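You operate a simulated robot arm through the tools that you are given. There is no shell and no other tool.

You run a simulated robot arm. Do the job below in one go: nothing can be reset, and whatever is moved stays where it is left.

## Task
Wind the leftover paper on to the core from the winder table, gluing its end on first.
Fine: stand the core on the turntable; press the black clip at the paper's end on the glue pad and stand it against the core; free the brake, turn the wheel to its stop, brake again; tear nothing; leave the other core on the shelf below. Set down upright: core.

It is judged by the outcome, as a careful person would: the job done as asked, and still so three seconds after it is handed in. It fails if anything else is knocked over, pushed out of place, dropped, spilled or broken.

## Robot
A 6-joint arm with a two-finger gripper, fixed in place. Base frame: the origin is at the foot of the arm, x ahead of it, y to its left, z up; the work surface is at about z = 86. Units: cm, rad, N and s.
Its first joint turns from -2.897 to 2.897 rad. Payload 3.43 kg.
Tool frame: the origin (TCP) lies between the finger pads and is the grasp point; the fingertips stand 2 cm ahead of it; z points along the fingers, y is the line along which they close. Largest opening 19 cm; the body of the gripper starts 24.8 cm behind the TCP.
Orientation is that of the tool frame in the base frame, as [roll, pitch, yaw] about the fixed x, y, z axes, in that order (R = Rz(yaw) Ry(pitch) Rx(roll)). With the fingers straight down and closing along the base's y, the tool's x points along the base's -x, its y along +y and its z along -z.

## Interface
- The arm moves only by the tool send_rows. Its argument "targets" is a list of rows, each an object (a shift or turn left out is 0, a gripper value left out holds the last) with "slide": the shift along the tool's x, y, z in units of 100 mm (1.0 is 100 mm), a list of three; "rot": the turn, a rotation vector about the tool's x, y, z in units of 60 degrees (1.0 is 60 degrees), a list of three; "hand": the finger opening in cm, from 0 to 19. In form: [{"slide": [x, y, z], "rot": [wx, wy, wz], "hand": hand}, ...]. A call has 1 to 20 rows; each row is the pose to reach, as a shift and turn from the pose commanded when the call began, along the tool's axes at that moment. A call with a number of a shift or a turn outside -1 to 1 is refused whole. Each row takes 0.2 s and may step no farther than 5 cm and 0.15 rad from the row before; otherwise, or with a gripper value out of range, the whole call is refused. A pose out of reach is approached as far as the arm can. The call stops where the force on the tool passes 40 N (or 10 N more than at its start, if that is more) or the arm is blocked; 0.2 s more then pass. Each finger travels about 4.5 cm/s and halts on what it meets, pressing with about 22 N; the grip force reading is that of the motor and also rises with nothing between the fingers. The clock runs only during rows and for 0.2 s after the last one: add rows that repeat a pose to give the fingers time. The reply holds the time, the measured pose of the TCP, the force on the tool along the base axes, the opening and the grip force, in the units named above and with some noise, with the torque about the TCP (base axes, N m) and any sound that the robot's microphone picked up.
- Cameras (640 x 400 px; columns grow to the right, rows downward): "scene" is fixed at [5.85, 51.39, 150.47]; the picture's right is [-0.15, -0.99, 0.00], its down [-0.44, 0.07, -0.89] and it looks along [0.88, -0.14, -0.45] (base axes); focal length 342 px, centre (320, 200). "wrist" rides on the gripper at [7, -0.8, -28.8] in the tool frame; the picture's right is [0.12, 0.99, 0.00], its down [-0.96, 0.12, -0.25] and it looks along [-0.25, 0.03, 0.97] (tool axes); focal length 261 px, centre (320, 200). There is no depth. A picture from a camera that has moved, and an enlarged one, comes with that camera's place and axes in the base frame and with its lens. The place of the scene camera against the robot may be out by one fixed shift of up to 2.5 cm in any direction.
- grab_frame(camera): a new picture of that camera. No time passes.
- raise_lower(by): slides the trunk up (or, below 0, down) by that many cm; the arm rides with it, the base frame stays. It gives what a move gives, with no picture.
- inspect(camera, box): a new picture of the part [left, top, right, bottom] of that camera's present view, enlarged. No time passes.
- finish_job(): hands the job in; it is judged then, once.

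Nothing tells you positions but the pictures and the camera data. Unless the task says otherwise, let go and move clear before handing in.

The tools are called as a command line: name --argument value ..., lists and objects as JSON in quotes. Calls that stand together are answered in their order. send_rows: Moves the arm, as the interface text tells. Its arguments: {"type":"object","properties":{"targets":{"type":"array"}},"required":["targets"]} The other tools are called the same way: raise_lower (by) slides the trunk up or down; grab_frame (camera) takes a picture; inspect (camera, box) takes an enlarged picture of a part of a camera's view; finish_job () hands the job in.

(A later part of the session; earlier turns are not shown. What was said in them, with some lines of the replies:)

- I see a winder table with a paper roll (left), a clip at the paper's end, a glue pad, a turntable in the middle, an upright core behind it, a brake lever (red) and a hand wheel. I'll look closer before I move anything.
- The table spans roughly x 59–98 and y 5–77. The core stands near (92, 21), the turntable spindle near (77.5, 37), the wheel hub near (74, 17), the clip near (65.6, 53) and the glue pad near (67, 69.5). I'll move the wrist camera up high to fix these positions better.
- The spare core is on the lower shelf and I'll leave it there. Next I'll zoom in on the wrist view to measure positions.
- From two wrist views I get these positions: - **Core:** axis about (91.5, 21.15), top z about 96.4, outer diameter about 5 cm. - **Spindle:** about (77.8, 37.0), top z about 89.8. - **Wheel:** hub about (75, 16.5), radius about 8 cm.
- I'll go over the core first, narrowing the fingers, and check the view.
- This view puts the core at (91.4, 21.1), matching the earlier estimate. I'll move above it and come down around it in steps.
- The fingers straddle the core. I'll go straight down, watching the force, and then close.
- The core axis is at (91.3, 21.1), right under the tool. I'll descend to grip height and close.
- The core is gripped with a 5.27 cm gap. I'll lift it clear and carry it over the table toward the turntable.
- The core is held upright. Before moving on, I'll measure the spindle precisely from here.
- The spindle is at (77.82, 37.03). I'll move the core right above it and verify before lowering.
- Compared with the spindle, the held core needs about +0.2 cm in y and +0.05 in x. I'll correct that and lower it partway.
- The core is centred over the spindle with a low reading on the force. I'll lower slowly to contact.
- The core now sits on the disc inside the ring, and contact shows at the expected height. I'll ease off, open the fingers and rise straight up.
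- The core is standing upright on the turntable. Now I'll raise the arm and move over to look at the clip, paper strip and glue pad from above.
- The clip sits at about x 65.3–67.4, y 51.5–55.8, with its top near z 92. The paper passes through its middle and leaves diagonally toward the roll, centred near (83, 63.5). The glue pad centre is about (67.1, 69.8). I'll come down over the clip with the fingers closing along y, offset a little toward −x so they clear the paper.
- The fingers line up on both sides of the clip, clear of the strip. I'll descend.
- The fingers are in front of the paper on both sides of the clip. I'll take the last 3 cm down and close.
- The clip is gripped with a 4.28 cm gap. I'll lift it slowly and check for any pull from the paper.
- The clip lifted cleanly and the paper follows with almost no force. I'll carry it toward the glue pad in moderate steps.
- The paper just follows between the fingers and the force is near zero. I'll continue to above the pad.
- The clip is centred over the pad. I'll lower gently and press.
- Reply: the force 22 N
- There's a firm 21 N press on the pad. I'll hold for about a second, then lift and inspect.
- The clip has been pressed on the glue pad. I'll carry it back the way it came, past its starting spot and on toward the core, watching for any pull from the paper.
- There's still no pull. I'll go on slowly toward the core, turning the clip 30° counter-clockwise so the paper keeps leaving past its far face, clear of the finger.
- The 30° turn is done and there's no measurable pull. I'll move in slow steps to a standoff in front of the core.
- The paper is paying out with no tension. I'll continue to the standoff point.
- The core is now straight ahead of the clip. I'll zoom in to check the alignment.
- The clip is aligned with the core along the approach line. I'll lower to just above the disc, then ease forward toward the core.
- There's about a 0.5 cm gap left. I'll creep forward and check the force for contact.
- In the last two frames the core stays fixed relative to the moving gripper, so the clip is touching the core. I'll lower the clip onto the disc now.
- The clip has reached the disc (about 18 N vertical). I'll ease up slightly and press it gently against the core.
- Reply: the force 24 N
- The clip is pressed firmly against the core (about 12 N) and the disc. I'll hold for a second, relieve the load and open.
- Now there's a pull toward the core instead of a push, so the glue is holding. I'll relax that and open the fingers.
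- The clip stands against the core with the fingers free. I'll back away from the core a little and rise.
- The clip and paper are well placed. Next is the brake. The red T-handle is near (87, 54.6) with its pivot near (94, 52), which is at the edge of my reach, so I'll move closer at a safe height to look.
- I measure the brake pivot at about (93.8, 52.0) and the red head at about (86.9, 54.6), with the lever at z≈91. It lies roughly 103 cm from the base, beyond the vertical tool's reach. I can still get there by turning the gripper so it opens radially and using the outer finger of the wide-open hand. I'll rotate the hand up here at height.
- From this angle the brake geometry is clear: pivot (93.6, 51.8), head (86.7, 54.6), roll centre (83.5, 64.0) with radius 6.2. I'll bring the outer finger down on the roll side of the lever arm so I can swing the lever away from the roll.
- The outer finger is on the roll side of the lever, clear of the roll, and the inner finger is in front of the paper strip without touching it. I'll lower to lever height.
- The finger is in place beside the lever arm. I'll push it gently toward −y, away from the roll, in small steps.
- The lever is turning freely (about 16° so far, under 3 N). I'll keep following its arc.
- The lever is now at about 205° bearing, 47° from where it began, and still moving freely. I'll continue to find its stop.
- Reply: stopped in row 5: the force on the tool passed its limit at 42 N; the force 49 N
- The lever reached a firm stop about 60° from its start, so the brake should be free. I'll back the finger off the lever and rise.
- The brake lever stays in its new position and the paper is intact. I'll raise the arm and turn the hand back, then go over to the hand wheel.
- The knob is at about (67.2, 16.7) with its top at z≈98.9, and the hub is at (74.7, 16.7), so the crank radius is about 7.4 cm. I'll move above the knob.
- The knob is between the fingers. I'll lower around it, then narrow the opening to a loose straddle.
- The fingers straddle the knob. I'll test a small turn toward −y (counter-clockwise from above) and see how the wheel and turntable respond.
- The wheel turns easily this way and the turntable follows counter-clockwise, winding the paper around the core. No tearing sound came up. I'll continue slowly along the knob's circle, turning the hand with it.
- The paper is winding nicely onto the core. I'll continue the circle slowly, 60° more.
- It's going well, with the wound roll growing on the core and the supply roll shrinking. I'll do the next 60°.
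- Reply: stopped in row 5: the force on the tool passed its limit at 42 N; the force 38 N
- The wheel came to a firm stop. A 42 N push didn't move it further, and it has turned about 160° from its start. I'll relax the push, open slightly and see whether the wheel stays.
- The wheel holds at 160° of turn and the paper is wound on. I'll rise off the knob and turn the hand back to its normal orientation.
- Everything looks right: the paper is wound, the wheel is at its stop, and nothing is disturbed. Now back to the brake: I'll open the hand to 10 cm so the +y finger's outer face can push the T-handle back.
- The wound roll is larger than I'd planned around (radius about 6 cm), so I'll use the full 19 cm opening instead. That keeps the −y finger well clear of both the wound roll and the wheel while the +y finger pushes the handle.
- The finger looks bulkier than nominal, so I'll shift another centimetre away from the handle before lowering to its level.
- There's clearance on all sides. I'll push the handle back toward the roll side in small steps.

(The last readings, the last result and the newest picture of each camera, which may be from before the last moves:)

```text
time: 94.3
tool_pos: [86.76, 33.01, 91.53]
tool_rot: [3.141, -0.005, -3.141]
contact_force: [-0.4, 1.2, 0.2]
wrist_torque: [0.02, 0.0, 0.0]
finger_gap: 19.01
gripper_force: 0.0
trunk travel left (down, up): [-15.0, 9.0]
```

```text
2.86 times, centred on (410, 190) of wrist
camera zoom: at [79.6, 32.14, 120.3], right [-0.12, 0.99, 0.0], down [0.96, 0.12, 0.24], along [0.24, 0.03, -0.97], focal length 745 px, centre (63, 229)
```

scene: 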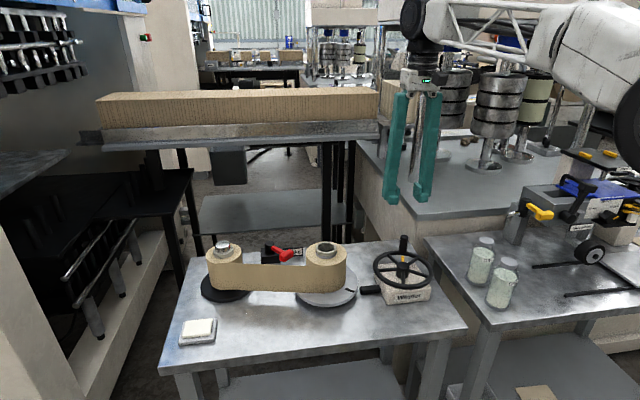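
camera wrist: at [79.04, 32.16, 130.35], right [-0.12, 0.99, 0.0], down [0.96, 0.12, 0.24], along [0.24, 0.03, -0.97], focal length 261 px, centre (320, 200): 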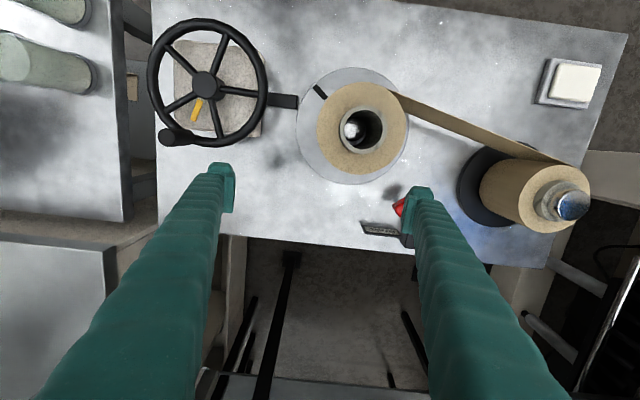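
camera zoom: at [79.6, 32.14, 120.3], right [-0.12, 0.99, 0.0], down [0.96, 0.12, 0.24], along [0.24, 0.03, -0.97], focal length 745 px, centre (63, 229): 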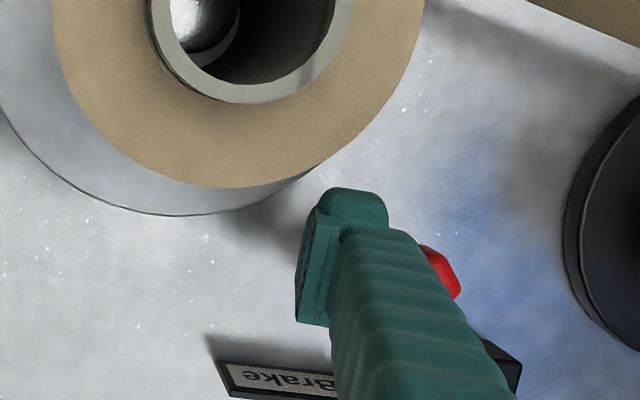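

send_rows --targets '[{"slide": [0, 0.03, 0]}, {"slide": [0, 0.06, 0]}, {"slide": [0, 0.09, 0]}, {"slide": [0, 0.12, 0]}, {"slide": [0, 0.15, 0]}, {"slide": [0, 0.15, 0]}]'

inspect --camera "scene" --box '[230, 210, 390, 310]'

inspect --camera "wrist" --box '[340, 120, 480, 260]'

```text
time: 95.6
tool_pos: [86.41, 34.21, 91.79]
tool_rot: [-3.135, -0.007, -3.136]
contact_force: [-22.9, -25.4, 5.2]
wrist_torque: [0.59, -0.14, 1.84]
finger_gap: 17.6
gripper_force: 0.0
trunk travel left (down, up): [-15.0, 9.0]
stopped in row 6: the force on the tool passed its limit at 41 N (the readings are from after the stop); the commanded pose is now the measured one
```

```text
4.00 times, centred on (310, 260) of scene
camera zoom: at [5.85, 51.39, 150.47], right [-0.15, -0.99, 0.0], down [-0.44, 0.07, -0.89], along [0.88, -0.14, -0.45], focal length 1369 px, centre (360, -40)
```

zoom: 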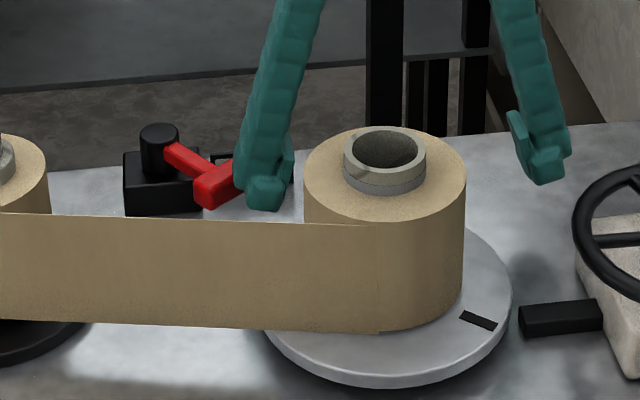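

```text
2.86 times, centred on (410, 190) of wrist
camera zoom: at [79.38, 33.47, 120.49], right [-0.12, 0.99, 0.0], down [0.96, 0.12, 0.24], along [0.24, 0.03, -0.97], focal length 745 px, centre (63, 229)
```

zoom: 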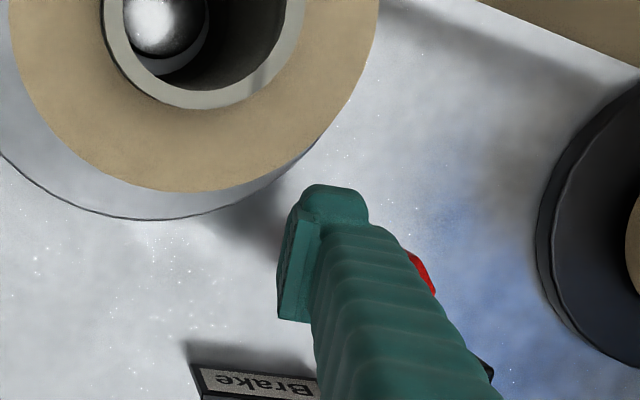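

The finger's corner caught the outer face of the T and pushed it straight at the pivot, so it jammed. I'll back off, shift further +x so I press on its end face, and try again.

send_rows --targets '[{"slide": [0, -0.08, 0], "hand": 19}, {"slide": [0, -0.16, 0], "hand": 19}, {"slide": [0, -0.22, 0], "hand": 19}, {"slide": [-0.1, -0.22, 0], "hand": 19}, {"slide": [-0.2, -0.22, 0], "hand": 19}, {"slide": [-0.31, -0.22, 0], "hand": 19}, {"slide": [-0.31, -0.22, 0], "hand": 19}]'

inspect --camera "scene" --box '[230, 210, 390, 310]'

inspect --camera "wrist" --box '[340, 120, 480, 260]'

```text
time: 97.2
tool_pos: [89.83, 32.23, 91.63]
tool_rot: [-3.14, -0.006, -3.138]
contact_force: [-0.4, 0.4, 0.0]
wrist_torque: [-0.02, 0.02, -0.01]
finger_gap: 19.02
gripper_force: 0.2
trunk travel left (down, up): [-15.0, 9.0]
```

```text
4.00 times, centred on (310, 260) of scene
camera zoom: at [5.85, 51.39, 150.47], right [-0.15, -0.99, 0.0], down [-0.44, 0.07, -0.89], along [0.88, -0.14, -0.45], focal length 1369 px, centre (360, -40)
```

zoom: 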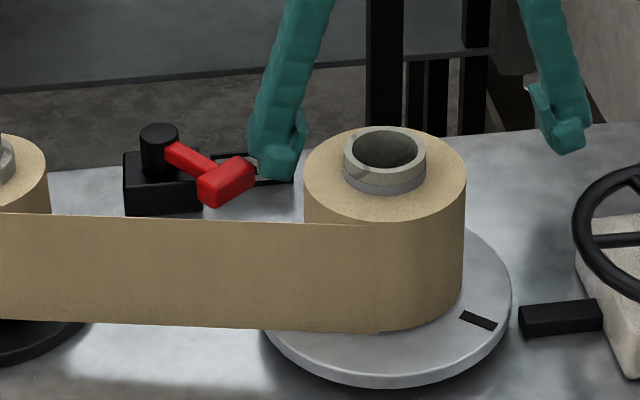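

```text
2.86 times, centred on (410, 190) of wrist
camera zoom: at [82.67, 31.45, 120.38], right [-0.12, 0.99, 0.0], down [0.96, 0.12, 0.24], along [0.24, 0.03, -0.97], focal length 745 px, centre (63, 229)
```

zoom: 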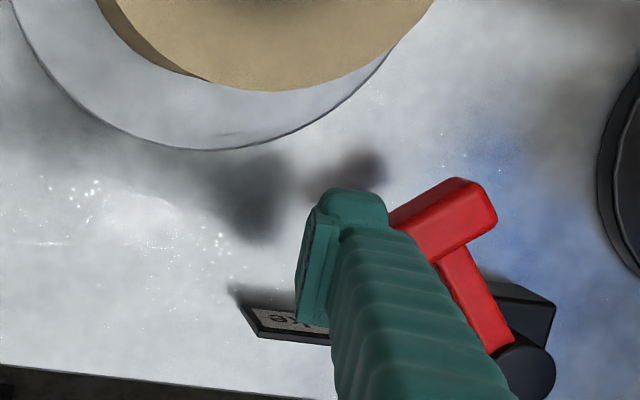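

The finger now sits beside the T's end face. I'll push along the handle's arc in small steps.

send_rows --targets '[{"slide": [0, 0.06, 0]}, {"slide": [0.01, 0.1, 0]}, {"slide": [0.02, 0.14, 0]}, {"slide": [0.05, 0.18, 0]}, {"slide": [0.08, 0.22, 0]}, {"slide": [0.08, 0.22, 0]}]'

inspect --camera "scene" --box '[230, 210, 390, 310]'

inspect --camera "wrist" --box '[340, 120, 480, 260]'

```text
time: 98.6
tool_pos: [89.0, 34.34, 91.41]
tool_rot: [-3.14, -0.006, -3.138]
contact_force: [1.0, -0.1, 0.4]
wrist_torque: [0.0, 0.0, -0.05]
finger_gap: 18.99
gripper_force: 0.1
trunk travel left (down, up): [-15.0, 9.0]
```

```text
4.00 times, centred on (310, 260) of scene
camera zoom: at [5.85, 51.39, 150.47], right [-0.15, -0.99, 0.0], down [-0.44, 0.07, -0.89], along [0.88, -0.14, -0.45], focal length 1369 px, centre (360, -40)
```

zoom: 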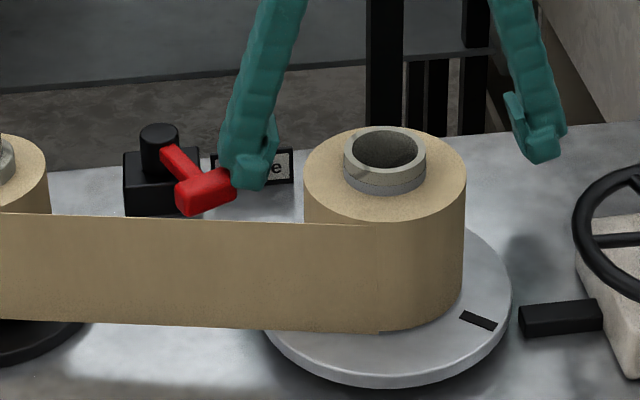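

```text
2.86 times, centred on (410, 190) of wrist
camera zoom: at [81.87, 33.64, 120.33], right [-0.12, 0.99, 0.0], down [0.96, 0.12, 0.24], along [0.24, 0.03, -0.97], focal length 745 px, centre (63, 229)
```

zoom: 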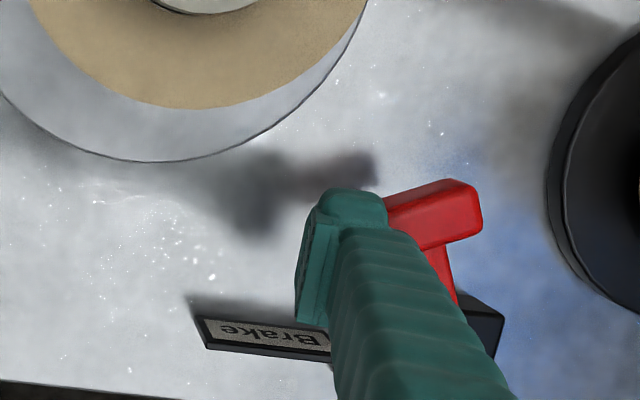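

The lever is turning back with almost no resistance. I'll continue along the arc.

send_rows --targets '[{"slide": [0.03, 0.05, 0]}, {"slide": [0.06, 0.1, 0]}, {"slide": [0.09, 0.15, 0]}, {"slide": [0.11, 0.2, 0]}, {"slide": [0.14, 0.25, 0]}, {"slide": [0.16, 0.3, 0]}, {"slide": [0.18, 0.35, 0]}, {"slide": [0.19, 0.4, 0]}, {"slide": [0.19, 0.4, 0]}]'

inspect --camera "scene" --box '[230, 210, 390, 310]'

inspect --camera "wrist" --box '[340, 120, 480, 260]'

```text
time: 100.6
tool_pos: [87.12, 38.34, 91.56]
tool_rot: [3.141, -0.006, -3.139]
contact_force: [0.0, -0.5, -1.2]
wrist_torque: [0.0, -0.01, 0.01]
finger_gap: 19.01
gripper_force: 0.1
trunk travel left (down, up): [-15.0, 9.0]
```

```text
4.00 times, centred on (310, 260) of scene
camera zoom: at [5.85, 51.39, 150.47], right [-0.15, -0.99, 0.0], down [-0.44, 0.07, -0.89], along [0.88, -0.14, -0.45], focal length 1369 px, centre (360, -40)
```

zoom: 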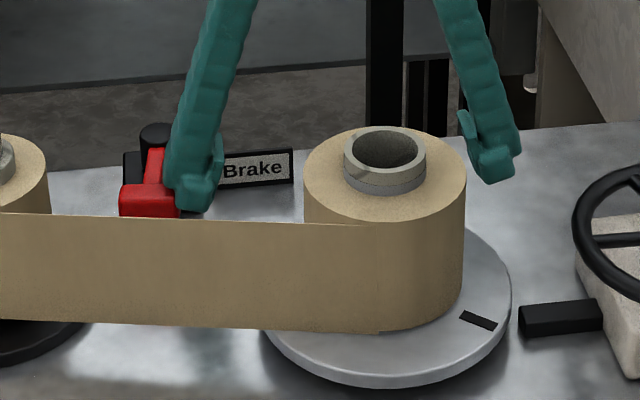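

```text
2.86 times, centred on (410, 190) of wrist
camera zoom: at [79.9, 37.71, 120.38], right [-0.12, 0.99, 0.0], down [0.96, 0.12, 0.24], along [0.24, 0.03, -0.97], focal length 745 px, centre (63, 229)
```

zoom: 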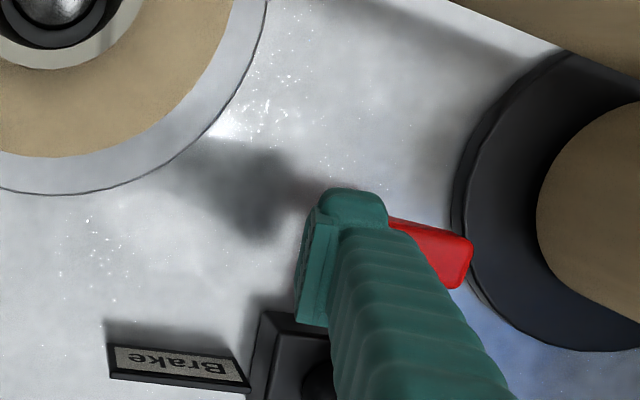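

send_rows --targets '[{"slide": [0.01, 0.05, 0]}, {"slide": [0.02, 0.1, 0]}, {"slide": [0.03, 0.15, 0]}, {"slide": [0.04, 0.2, 0]}, {"slide": [0.05, 0.25, 0]}, {"slide": [0.05, 0.28, 0]}, {"slide": [0.05, 0.31, 0]}, {"slide": [0.05, 0.31, 0]}]'

inspect --camera "scene" --box '[230, 210, 390, 310]'

inspect --camera "wrist" --box '[340, 120, 480, 260]'

```text
time: 102.2
tool_pos: [86.68, 41.13, 91.89]
tool_rot: [-3.135, -0.003, -3.138]
contact_force: [10.1, -37.7, 8.1]
wrist_torque: [0.96, -0.19, -1.32]
finger_gap: 17.0
gripper_force: 0.1
trunk travel left (down, up): [-15.0, 9.0]
stopped in row 8: the force on the tool passed its limit at 42 N (the readings are from after the stop); the commanded pose is now the measured one
```

```text
4.00 times, centred on (310, 260) of scene
camera zoom: at [5.85, 51.39, 150.47], right [-0.15, -0.99, 0.0], down [-0.44, 0.07, -0.89], along [0.88, -0.14, -0.45], focal length 1369 px, centre (360, -40)
```

zoom: 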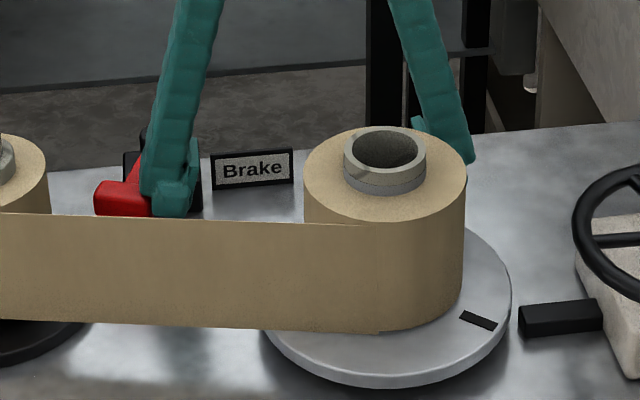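

```text
2.86 times, centred on (410, 190) of wrist
camera zoom: at [79.43, 40.5, 120.63], right [-0.12, 0.99, -0.01], down [0.96, 0.12, 0.24], along [0.24, 0.02, -0.97], focal length 745 px, centre (63, 229)
```

zoom: 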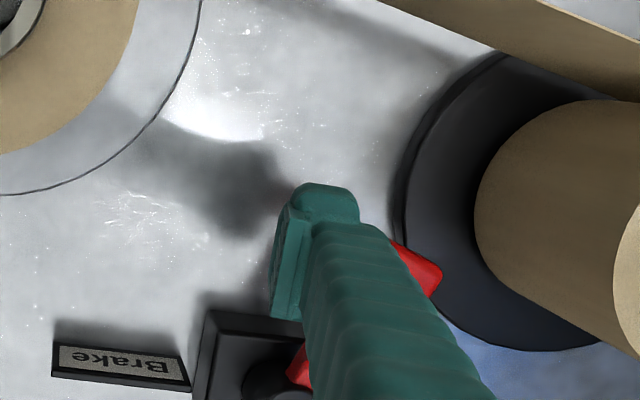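

The handle hit its stop, and its place in the scene view matches where it was originally. I'll back off and check it clearly.

send_rows --targets '[{"slide": [0, -0.08, 0], "hand": 19}, {"slide": [0, -0.16, 0], "hand": 19}, {"slide": [0, -0.22, 0], "hand": 19}, {"slide": [0, -0.25, -0.2], "hand": 19}, {"slide": [0, -0.25, -0.5], "hand": 19}, {"slide": [0, -0.25, -0.8], "hand": 19}, {"slide": [0, -0.25, -1.0], "hand": 19}, {"slide": [0, -0.25, -1.0], "hand": 19}]'

inspect --camera "scene" --box '[240, 220, 340, 280]'

grab_frame --camera "wrist"

```text
time: 104.0
tool_pos: [86.52, 39.36, 101.84]
tool_rot: [-3.136, -0.005, -3.136]
contact_force: [1.0, 0.6, 0.5]
wrist_torque: [-0.01, 0.0, -0.04]
finger_gap: 19.0
gripper_force: 0.0
trunk travel left (down, up): [-15.0, 9.0]
```

```text
6.40 times, centred on (290, 250) of scene
camera zoom: at [5.85, 51.39, 150.47], right [-0.15, -0.99, 0.0], down [-0.44, 0.07, -0.89], along [0.88, -0.14, -0.45], focal length 2190 px, centre (512, -120)
```

zoom: 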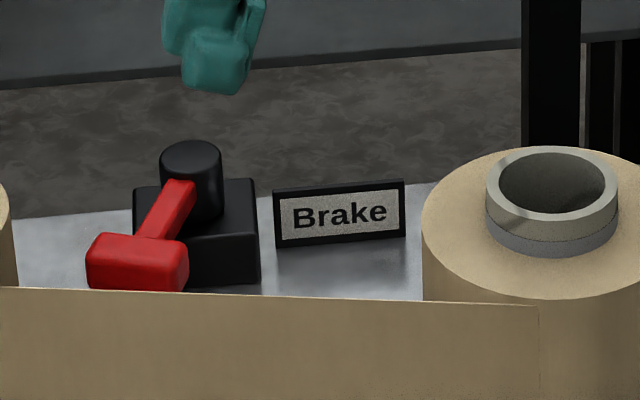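

```text
taken
camera wrist: at [79.4, 38.56, 130.69], right [-0.13, 0.99, 0.0], down [0.96, 0.12, 0.24], along [0.24, 0.03, -0.97], focal length 261 px, centre (320, 200)
```

wrist: 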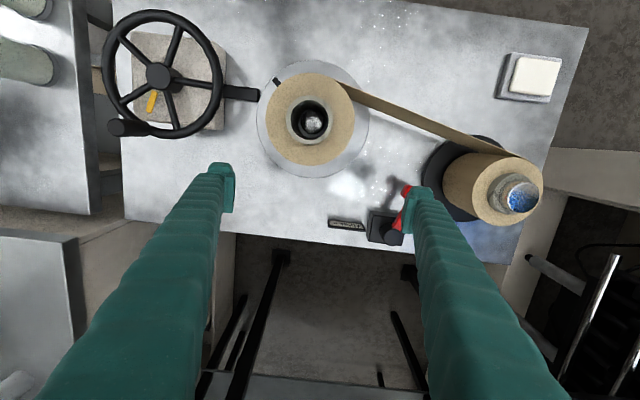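

The brake handle is exactly back in its original braked position. I'll move the arm up and clear, then do a last check of everything.

send_rows --targets '[{"slide": [0, 0, -0.4]}, {"slide": [0, 0, -0.8]}, {"slide": [0.0, 0, -1.0]}, {"slide": [0.3, -0.3, -1.0]}, {"slide": [0.6, -0.6, -1.0]}, {"slide": [0.9, -0.9, -1.0]}, {"slide": [0.9, -0.9, -1.0]}]'

send_rows --targets '[{"slide": [0.3, -0.2, -0.3]}, {"slide": [0.6, -0.4, -0.6]}, {"slide": [0.9, -0.6, -0.8]}, {"slide": [0.9, -0.6, -0.8]}]'

grab_frame --camera "scene"

grab_frame --camera "wrist"

inspect --camera "scene" --box '[180, 220, 460, 360]'

inspect --camera "scene" --box '[200, 380, 640, 400]'

```text
time: 105.6
tool_pos: [77.61, 30.3, 111.95]
tool_rot: [-3.138, -0.002, -3.133]
contact_force: [-0.8, -0.9, -0.5]
wrist_torque: [0.01, -0.06, -0.02]
finger_gap: 19.0
gripper_force: 0.1
trunk travel left (down, up): [-15.0, 9.0]
```

```text
time: 106.6
tool_pos: [68.92, 24.49, 120.01]
tool_rot: [-3.136, -0.004, -3.135]
contact_force: [1.1, -0.5, 0.5]
wrist_torque: [0.04, -0.11, 0.0]
finger_gap: 19.01
gripper_force: 0.1
trunk travel left (down, up): [-15.0, 9.0]
```

```text
taken
```

scene: 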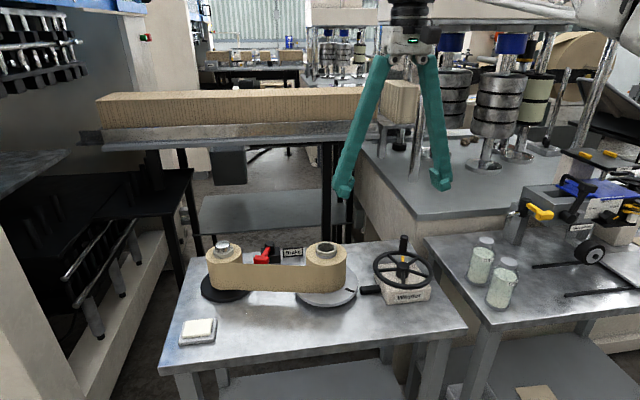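

```text
taken
camera wrist: at [61.57, 23.69, 148.74], right [-0.13, 0.99, 0.0], down [0.96, 0.12, 0.24], along [0.24, 0.03, -0.97], focal length 261 px, centre (320, 200)
```

wrist: 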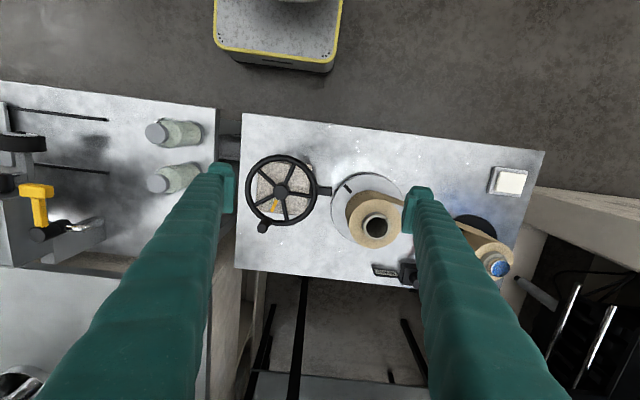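

```text
2.29 times, centred on (320, 290) of scene
camera zoom: at [5.85, 51.39, 150.47], right [-0.15, -0.99, 0.0], down [-0.44, 0.07, -0.89], along [0.88, -0.14, -0.45], focal length 782 px, centre (320, -6)
```

zoom: 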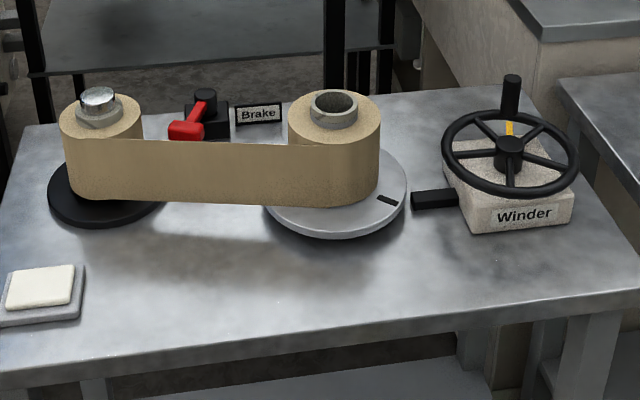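

```text
1.45 times, centred on (420, 390) of scene
camera zoom: at [5.85, 51.39, 150.47], right [-0.15, -0.99, 0.0], down [-0.44, 0.07, -0.89], along [0.88, -0.14, -0.45], focal length 498 px, centre (174, -76)
```

zoom: 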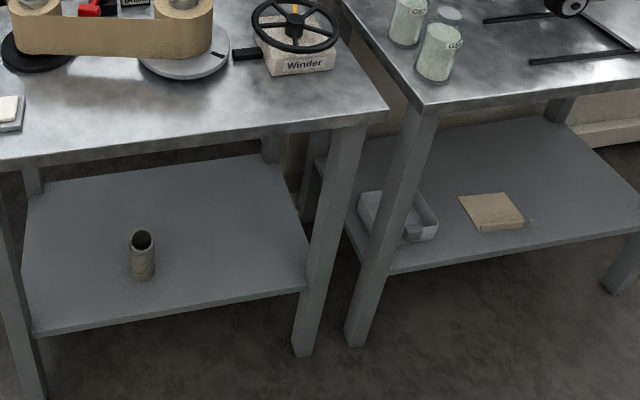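

Everything checks out. The core stands upright on the turntable with the paper glued and wound on, and the strip is intact. The wheel is at its stop, the brake is back on, the spare core is untouched on the shelf, and the arm is clear. I'm handing the job in.

finish_job

```text
The job is handed in.
```

The core is on the turntable with the paper glued to it and wound on, and I've handed the job in. I haven't had a result back from the judging.

- **Core:** it stands upright over the spindle.
- **Gluing:** I pressed the clip on the glue pad for about a second at roughly 21 N. I then stood it against the core, and it held when I pulled back slightly.
- **Winding:** with the brake off, I turned the wheel about 160° to a firm stop. Some paper is still on the supply roll, because the wheel's travel ended there.
- **Brake:** the handle is back in the position it started from. My first push to return it caught the wrong face of the handle and jammed. I backed off and moved it properly on the second try.
- **Paper and surroundings:** the strip looks whole from one roll to the other, and no tearing sound was reported. In the last pictures the spare core is still on the shelf and nothing else looks moved or knocked over.
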